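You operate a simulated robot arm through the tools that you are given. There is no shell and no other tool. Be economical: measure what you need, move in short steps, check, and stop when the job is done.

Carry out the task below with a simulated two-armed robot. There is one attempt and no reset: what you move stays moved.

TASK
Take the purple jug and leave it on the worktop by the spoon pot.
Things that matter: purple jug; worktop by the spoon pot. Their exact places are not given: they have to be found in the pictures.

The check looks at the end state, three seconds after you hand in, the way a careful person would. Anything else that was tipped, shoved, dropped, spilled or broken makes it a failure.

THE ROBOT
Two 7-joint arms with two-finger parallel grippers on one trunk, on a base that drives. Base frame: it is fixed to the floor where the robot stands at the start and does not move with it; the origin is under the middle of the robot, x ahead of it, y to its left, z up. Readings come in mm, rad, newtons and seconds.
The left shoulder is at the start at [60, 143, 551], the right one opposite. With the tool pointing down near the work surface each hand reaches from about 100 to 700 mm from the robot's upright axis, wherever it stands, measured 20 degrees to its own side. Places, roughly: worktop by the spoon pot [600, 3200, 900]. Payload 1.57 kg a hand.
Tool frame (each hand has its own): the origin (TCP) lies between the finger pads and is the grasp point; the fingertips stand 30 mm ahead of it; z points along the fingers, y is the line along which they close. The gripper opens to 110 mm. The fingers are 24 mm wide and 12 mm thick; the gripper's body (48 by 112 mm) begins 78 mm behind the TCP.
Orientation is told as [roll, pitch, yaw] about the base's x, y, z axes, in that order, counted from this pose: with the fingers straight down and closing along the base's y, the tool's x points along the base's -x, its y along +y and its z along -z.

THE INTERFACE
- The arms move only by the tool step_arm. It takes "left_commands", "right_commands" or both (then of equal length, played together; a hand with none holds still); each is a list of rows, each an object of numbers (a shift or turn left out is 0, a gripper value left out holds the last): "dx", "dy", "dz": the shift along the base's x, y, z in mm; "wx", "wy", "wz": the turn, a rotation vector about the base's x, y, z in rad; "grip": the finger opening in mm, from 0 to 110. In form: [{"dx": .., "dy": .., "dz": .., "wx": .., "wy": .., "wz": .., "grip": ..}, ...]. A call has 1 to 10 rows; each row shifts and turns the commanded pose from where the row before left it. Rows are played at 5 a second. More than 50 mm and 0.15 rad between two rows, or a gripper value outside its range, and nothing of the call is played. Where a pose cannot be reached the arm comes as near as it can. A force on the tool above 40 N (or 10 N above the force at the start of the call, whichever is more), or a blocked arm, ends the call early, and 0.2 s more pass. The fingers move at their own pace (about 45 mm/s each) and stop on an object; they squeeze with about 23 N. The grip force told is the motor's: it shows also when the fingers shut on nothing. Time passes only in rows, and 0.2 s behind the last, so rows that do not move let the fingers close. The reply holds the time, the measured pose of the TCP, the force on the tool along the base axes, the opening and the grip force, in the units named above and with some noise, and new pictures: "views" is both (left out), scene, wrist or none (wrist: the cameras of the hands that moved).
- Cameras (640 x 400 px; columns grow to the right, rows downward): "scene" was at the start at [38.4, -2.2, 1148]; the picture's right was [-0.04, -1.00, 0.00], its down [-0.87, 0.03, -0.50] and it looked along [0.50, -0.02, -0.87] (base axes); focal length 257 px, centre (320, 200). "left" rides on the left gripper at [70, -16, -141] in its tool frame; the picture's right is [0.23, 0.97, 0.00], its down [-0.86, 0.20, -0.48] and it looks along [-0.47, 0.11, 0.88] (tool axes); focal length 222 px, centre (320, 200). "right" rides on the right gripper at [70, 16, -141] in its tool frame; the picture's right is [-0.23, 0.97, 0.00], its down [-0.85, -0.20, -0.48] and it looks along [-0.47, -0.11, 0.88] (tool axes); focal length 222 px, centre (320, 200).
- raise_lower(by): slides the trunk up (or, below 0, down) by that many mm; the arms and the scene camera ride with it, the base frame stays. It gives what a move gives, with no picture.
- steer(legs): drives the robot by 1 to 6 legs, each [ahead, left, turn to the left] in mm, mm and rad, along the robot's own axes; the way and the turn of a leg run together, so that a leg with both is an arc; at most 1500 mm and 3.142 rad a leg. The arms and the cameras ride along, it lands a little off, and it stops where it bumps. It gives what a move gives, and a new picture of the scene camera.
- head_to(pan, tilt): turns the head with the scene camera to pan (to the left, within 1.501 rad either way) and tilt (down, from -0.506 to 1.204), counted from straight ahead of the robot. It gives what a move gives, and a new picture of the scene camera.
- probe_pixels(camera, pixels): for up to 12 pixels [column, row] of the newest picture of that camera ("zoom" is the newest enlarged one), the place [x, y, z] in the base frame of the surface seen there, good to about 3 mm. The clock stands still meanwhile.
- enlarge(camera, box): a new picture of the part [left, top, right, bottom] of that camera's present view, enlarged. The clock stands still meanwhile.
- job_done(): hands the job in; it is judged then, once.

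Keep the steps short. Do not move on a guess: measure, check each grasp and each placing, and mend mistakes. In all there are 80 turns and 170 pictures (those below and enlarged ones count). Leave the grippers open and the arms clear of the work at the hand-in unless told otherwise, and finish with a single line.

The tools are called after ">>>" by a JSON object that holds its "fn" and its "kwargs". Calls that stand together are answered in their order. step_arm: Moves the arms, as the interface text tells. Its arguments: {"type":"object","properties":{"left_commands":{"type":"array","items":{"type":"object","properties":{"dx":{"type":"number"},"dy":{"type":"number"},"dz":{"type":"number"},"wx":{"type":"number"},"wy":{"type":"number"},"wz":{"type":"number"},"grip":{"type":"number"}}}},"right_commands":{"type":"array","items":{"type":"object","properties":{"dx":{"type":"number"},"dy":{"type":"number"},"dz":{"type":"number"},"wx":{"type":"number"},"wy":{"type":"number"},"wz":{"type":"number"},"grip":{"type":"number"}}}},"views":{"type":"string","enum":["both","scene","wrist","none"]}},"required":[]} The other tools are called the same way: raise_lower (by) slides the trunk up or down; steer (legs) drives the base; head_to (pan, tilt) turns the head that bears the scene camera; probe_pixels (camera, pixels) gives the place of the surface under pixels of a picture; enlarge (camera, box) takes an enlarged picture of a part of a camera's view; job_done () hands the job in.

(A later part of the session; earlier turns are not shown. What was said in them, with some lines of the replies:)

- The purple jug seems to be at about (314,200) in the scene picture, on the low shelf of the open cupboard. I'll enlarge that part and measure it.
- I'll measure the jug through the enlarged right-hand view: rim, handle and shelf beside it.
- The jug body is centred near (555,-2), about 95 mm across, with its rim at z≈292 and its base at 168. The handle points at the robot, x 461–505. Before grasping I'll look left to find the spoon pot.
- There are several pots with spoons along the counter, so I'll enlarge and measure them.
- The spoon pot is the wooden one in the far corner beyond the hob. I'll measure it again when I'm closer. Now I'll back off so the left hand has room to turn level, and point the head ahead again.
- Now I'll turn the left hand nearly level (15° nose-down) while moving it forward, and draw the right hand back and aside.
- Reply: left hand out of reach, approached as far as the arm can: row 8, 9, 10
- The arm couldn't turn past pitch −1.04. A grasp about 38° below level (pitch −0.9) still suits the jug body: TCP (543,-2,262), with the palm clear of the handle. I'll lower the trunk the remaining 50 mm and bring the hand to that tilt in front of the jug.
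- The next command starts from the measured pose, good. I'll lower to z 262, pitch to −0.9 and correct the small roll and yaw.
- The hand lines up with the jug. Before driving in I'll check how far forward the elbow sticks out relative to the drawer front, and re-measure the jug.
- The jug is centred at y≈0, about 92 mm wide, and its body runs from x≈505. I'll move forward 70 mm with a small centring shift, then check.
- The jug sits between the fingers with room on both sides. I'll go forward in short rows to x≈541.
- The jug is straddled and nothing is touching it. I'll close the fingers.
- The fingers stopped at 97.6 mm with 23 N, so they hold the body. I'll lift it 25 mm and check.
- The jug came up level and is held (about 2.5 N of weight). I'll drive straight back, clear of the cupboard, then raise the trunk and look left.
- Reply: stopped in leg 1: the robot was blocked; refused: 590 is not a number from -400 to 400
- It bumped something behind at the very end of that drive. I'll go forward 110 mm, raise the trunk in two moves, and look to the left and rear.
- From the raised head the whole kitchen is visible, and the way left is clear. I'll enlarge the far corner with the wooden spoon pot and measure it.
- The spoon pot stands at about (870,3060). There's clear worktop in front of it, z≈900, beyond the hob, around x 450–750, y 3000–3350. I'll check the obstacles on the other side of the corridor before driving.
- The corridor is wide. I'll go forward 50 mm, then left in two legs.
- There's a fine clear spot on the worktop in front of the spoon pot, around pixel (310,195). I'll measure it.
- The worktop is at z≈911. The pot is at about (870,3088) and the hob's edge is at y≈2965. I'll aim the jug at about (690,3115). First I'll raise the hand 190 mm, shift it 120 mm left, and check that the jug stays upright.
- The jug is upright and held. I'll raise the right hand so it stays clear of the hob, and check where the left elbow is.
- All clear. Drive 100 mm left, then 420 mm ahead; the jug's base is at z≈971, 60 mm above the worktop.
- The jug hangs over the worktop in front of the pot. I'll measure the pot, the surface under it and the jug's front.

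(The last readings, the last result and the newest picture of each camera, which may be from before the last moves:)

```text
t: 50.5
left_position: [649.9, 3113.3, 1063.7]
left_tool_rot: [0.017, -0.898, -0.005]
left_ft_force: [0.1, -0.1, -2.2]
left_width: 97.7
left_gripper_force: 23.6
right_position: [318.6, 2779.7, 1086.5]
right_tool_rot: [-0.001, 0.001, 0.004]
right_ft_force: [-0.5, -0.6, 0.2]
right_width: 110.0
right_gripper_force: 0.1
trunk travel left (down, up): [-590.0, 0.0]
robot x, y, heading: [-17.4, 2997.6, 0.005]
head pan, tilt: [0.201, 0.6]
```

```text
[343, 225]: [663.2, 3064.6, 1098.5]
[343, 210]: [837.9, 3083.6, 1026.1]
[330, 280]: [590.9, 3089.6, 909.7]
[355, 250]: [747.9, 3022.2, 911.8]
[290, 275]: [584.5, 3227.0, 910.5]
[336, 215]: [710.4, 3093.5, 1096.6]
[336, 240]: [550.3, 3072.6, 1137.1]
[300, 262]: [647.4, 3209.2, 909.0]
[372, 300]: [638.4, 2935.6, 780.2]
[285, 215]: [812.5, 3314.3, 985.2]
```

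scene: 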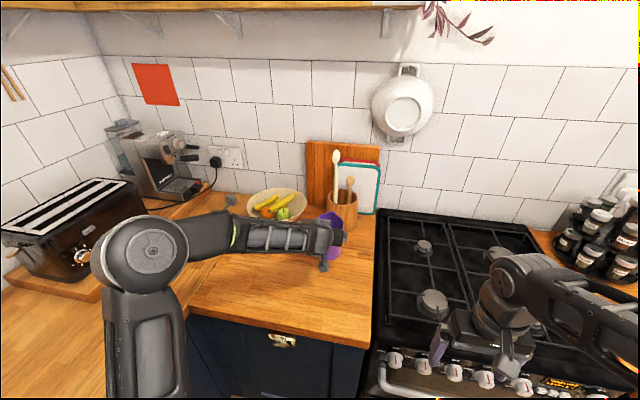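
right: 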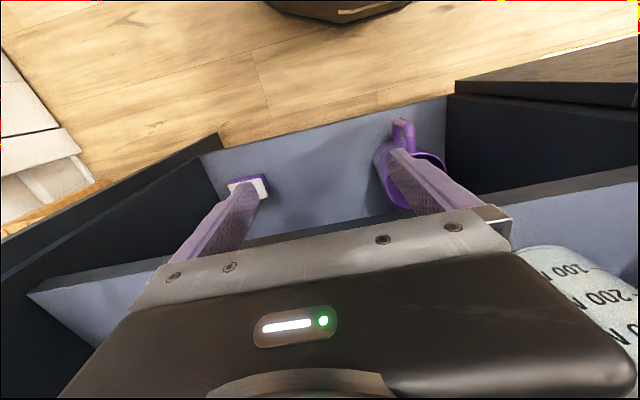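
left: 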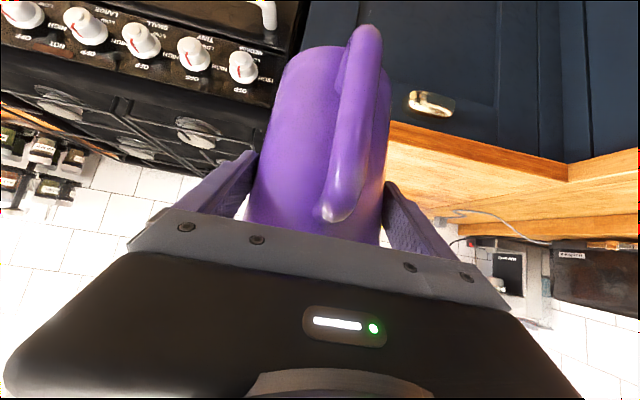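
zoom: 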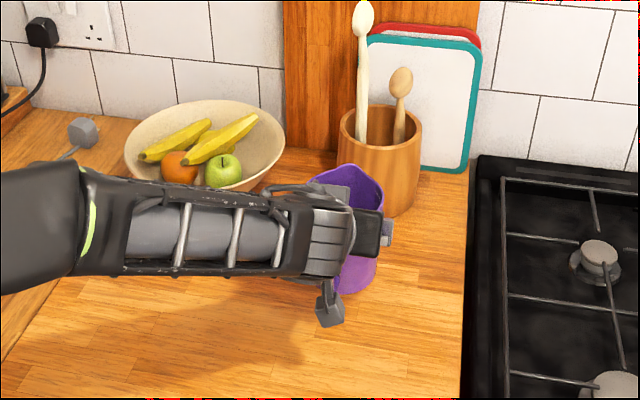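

Jug base is at z≈971 and the worktop at 910.5. I'll move 20 mm further forward and lower by 54 mm.

>>> {"fn": "step_arm", "kwargs": {"left_commands": [{"dx": 10}, {"dx": 10}, {"dz": -12}, {"dz": -12}, {"dz": -12}, {"dz": -10}, {"dz": -8}], "views": "both"}}

```text
t: 52.1
left_position: [669.2, 3113.0, 1010.9]
left_tool_rot: [0.016, -0.899, -0.005]
left_ft_force: [1.3, 0.0, -3.3]
left_width: 97.8
left_gripper_force: 22.8
right_position: [318.8, 2779.6, 1086.7]
right_tool_rot: [-0.001, -0.002, 0.005]
right_ft_force: [0.0, 0.2, -0.1]
right_width: 109.9
right_gripper_force: 0.0
trunk travel left (down, up): [-590.0, 0.0]
robot x, y, heading: [-24.4, 2991.9, 0.009]
head pan, tilt: [0.201, 0.6]
```

scene: 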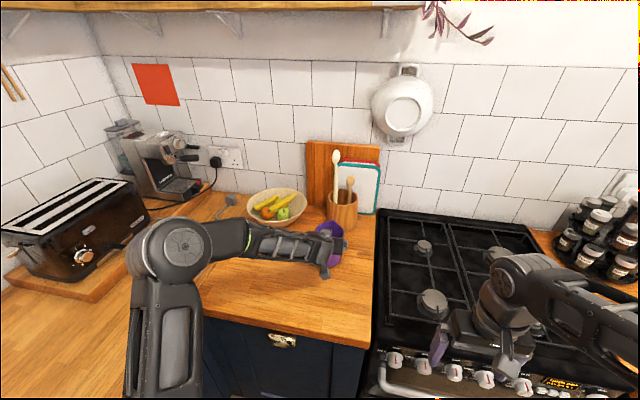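
left: 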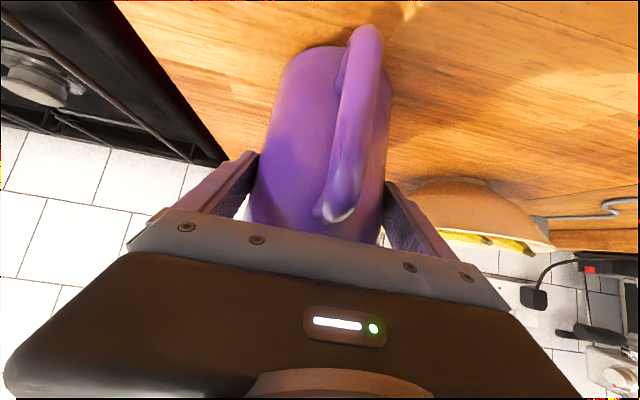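

Base is at about z 917. I'll lower in small rows until I see contact.

>>> {"fn": "step_arm", "kwargs": {"left_commands": [{"dz": -2}, {"dz": -2}, {"dz": -1.5}], "views": "none"}}

```text
t: 52.9
left_position: [668.7, 3113.5, 1004.0]
left_tool_rot: [0.015, -0.899, -0.004]
left_ft_force: [-0.5, -0.2, -2.6]
left_width: 97.8
left_gripper_force: 23.3
right_position: [318.6, 2778.1, 1087.5]
right_tool_rot: [0.0, -0.001, 0.004]
right_ft_force: [0.0, -0.3, 0.7]
right_width: 110.0
right_gripper_force: 0.1
trunk travel left (down, up): [-590.0, 0.0]
robot x, y, heading: [-24.0, 2991.4, 0.007]
head pan, tilt: [0.201, 0.6]
```

The hand is still carrying the full weight. I'll continue by 1 mm at a time.

>>> {"fn": "step_arm", "kwargs": {"left_commands": [{"dz": -1}, {"dz": -1}], "views": "none"}}

```text
t: 53.5
left_position: [668.8, 3112.3, 1003.4]
left_tool_rot: [0.018, -0.902, -0.007]
left_ft_force: [0.2, 0.6, -1.4]
left_width: 97.5
left_gripper_force: 22.5
right_position: [318.0, 2778.7, 1086.6]
right_tool_rot: [0.0, -0.001, 0.005]
right_ft_force: [-0.4, 0.1, 0.4]
right_width: 109.8
right_gripper_force: 0.0
trunk travel left (down, up): [-590.0, 0.0]
robot x, y, heading: [-22.5, 2994.4, 0.007]
head pan, tilt: [0.201, 0.6]
```

>>> {"fn": "step_arm", "kwargs": {"left_commands": [{"dz": -1}, {"dz": -0.5}], "views": "wrist"}}

```text
t: 54.1
left_position: [670.4, 3112.8, 1004.6]
left_tool_rot: [0.019, -0.902, -0.005]
left_ft_force: [-2.3, -0.6, 5.6]
left_width: 97.4
left_gripper_force: 23.2
right_position: [317.6, 2779.1, 1085.9]
right_tool_rot: [0.001, 0.0, 0.005]
right_ft_force: [0.4, 0.2, 0.3]
right_width: 109.8
right_gripper_force: 0.0
trunk travel left (down, up): [-590.0, 0.0]
robot x, y, heading: [-22.6, 2989.8, 0.008]
head pan, tilt: [0.201, 0.6]
```

left: 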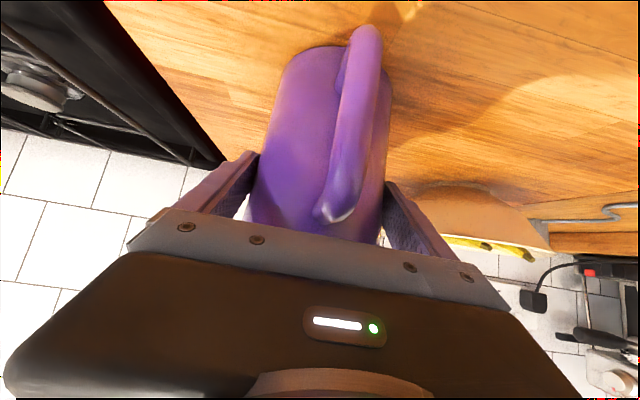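

The upward force is now 5.6 N, so the jug is resting on the worktop. I'll open the fingers.

>>> {"fn": "step_arm", "kwargs": {"left_commands": [{"grip": 110}, {"grip": 110}, {"grip": 110}], "views": "wrist"}}

```text
t: 54.9
left_position: [669.9, 3112.8, 1002.1]
left_tool_rot: [0.015, -0.9, -0.006]
left_ft_force: [-0.4, 0.2, -1.0]
left_width: 110.1
left_gripper_force: 0.2
right_position: [317.8, 2779.1, 1086.8]
right_tool_rot: [0.0, -0.001, 0.004]
right_ft_force: [-0.6, 0.4, -0.7]
right_width: 110.1
right_gripper_force: 0.1
trunk travel left (down, up): [-590.0, 0.0]
robot x, y, heading: [-22.9, 2998.0, 0.002]
head pan, tilt: [0.201, 0.6]
```

left: 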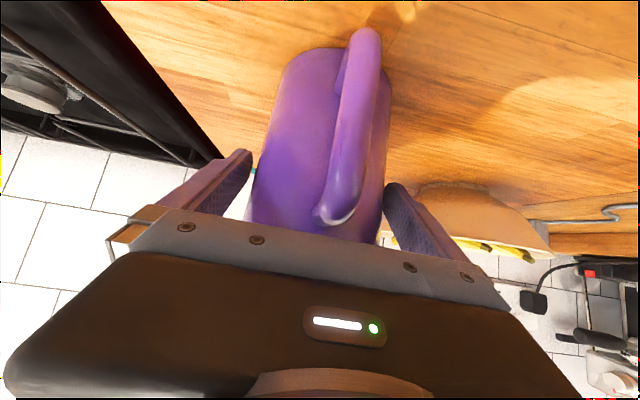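

>>> {"fn": "enlarge", "kwargs": {"camera": "left", "box": [180, 120, 480, 300]}}

```text
2.13 times, centred on (330, 210) of left
```

zoom: 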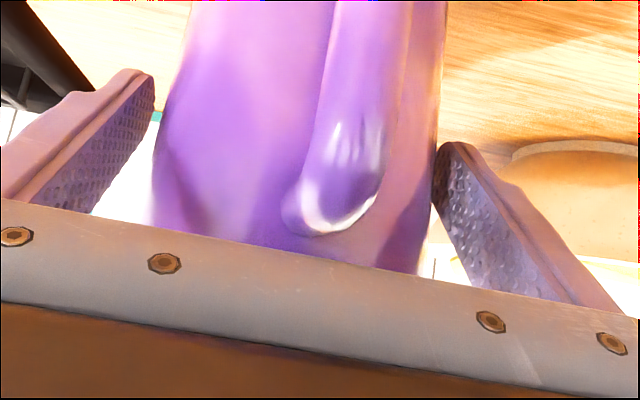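

There is similar small clearance on both sides. I'll withdraw straight back in short rows.

>>> {"fn": "step_arm", "kwargs": {"left_commands": [{"dx": -8}, {"dx": -12}, {"dx": -15}, {"dx": -20}, {"dx": -25}, {"dx": -30}], "views": "both"}}

```text
t: 56.3
left_position: [558.7, 3110.5, 1001.8]
left_tool_rot: [0.017, -0.901, -0.005]
left_ft_force: [0.1, 0.9, 1.1]
left_width: 110.0
left_gripper_force: 0.1
right_position: [316.9, 2779.2, 1087.5]
right_tool_rot: [0.0, 0.0, 0.004]
right_ft_force: [0.4, 0.1, -0.4]
right_width: 109.9
right_gripper_force: 0.1
trunk travel left (down, up): [-590.0, 0.0]
robot x, y, heading: [-21.7, 2992.2, 0.004]
head pan, tilt: [0.201, 0.6]
```

scene: 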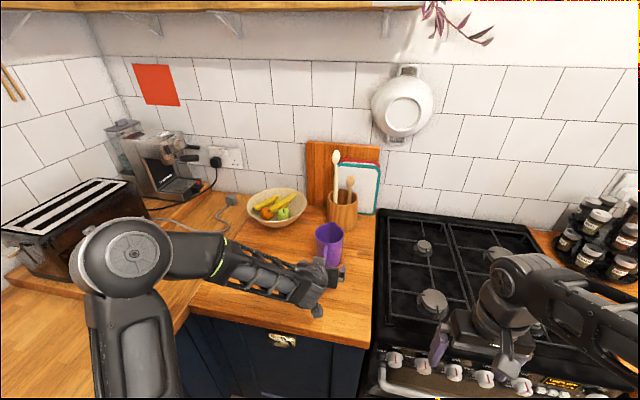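
left: 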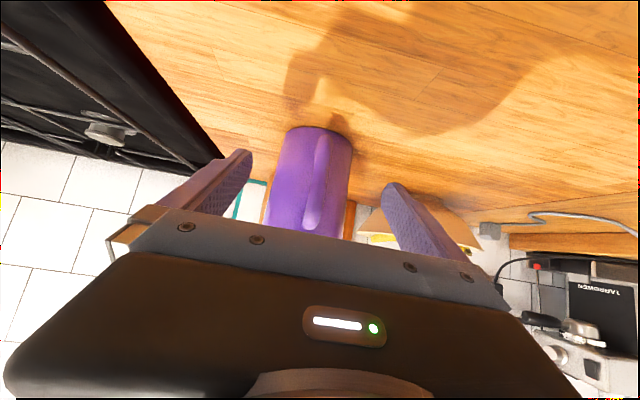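

The jug stands free and upright. I'll lift the hand a little, drive straight back, and check the end state.

>>> {"fn": "step_arm", "kwargs": {"left_commands": [{"dx": -30}, {"dx": -20, "dz": 30}, {"dz": 40}], "views": "none"}}

>>> {"fn": "steer", "kwargs": {"legs": [[-350, 0, 0]]}}

>>> {"fn": "enlarge", "kwargs": {"camera": "scene", "box": [220, 120, 420, 245]}}

```text
t: 57.1
left_position: [506.7, 3112.0, 1073.5]
left_tool_rot: [0.016, -0.9, -0.005]
left_ft_force: [-1.1, -0.5, 0.1]
left_width: 110.1
left_gripper_force: 0.0
right_position: [317.2, 2778.8, 1087.3]
right_tool_rot: [0.001, -0.001, 0.005]
right_ft_force: [-0.1, 0.0, -0.7]
right_width: 109.9
right_gripper_force: 0.1
trunk travel left (down, up): [-590.0, 0.0]
robot x, y, heading: [-22.7, 2988.7, 0.008]
head pan, tilt: [0.201, 0.6]
```

```text
t: 59.4
left_position: [154.0, 3109.5, 1073.1]
left_tool_rot: [0.016, -0.902, -0.011]
left_ft_force: [0.3, 0.4, -0.7]
left_width: 110.1
left_gripper_force: 0.0
right_position: [-38.0, 2776.6, 1086.9]
right_tool_rot: [-0.001, -0.002, -0.003]
right_ft_force: [0.1, -0.5, -0.1]
right_width: 110.3
right_gripper_force: 0.0
trunk travel left (down, up): [-590.0, 0.0]
robot x, y, heading: [-381.5, 2994.9, -0.006]
head pan, tilt: [0.201, 0.6]
```

scene: 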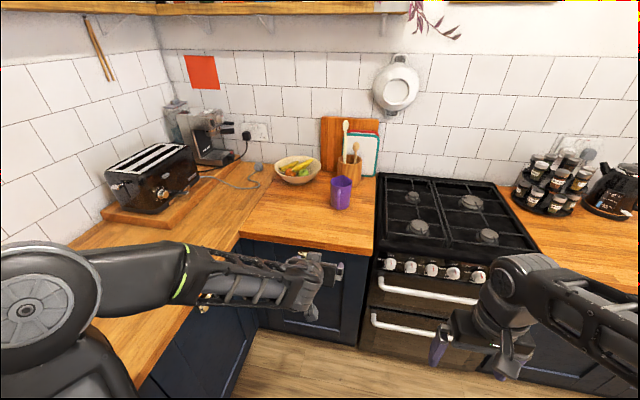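

```text
3.20 times, centred on (320, 182) of scene
```

zoom: 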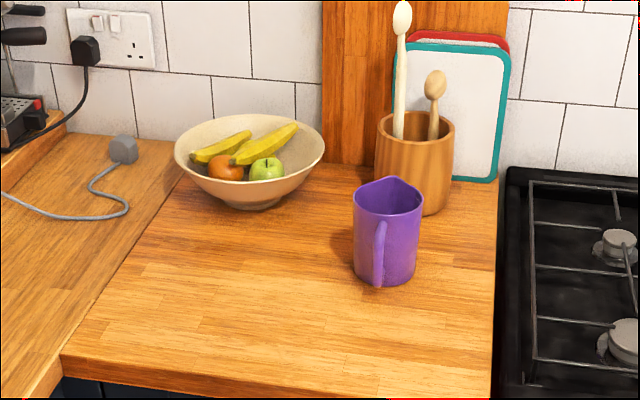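

The jug stands upright on the worktop beside the spoon pot, and nothing nearby has moved. I'll take one look right at the place where the base bumped earlier.

>>> {"fn": "head_to", "kwargs": {"pan": -1.5, "tilt": 0.3}}

```text
t: 61.1
left_position: [154.9, 3109.9, 1072.7]
left_tool_rot: [0.014, -0.899, -0.013]
left_ft_force: [-0.8, -0.2, -0.9]
left_width: 110.1
left_gripper_force: 0.2
right_position: [-37.9, 2776.8, 1086.7]
right_tool_rot: [-0.001, 0.0, -0.003]
right_ft_force: [0.7, -1.0, 0.1]
right_width: 110.0
right_gripper_force: 0.0
trunk travel left (down, up): [-590.0, 0.0]
robot x, y, heading: [-379.8, 2990.4, -0.006]
head pan, tilt: [-1.499, 0.3]
```

scene: 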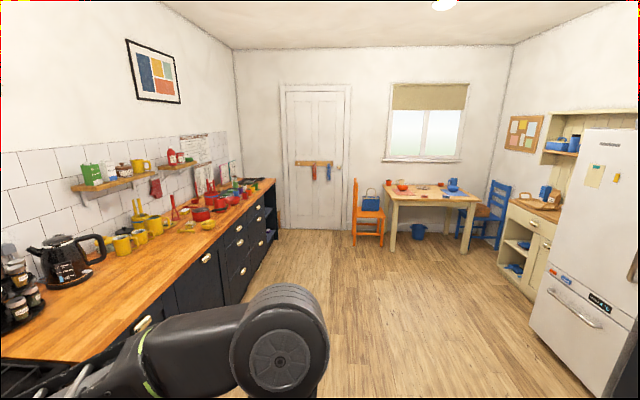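

The bump was probably against the orange chair. I'll look closer.

>>> {"fn": "enlarge", "kwargs": {"camera": "scene", "box": [320, 160, 520, 285]}}

>>> {"fn": "probe_pixels", "kwargs": {"camera": "scene", "pixels": [[355, 190], [354, 240], [368, 212], [381, 240], [395, 250], [420, 232]]}}

```text
3.20 times, centred on (420, 222) of scene
```

zoom: 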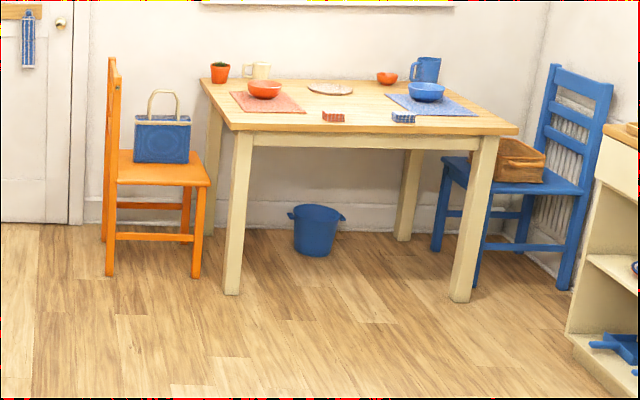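

```text
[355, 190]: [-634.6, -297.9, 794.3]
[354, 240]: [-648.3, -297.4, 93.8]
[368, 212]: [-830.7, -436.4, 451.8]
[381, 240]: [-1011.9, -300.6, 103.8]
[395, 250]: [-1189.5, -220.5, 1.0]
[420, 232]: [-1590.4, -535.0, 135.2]
```

The chair is upright and square, with its bag still on it. The contact came in the last millimetre or two of that drive. I'll hand in now.

>>> {"fn": "job_done", "kwargs": {}}

```text
The job is handed in.
```

The purple jug is standing upright on the worktop by the spoon pot, and both grippers are open and clear; the base lightly touched something behind it once, probably the orange chair, which still looks upright and in place.
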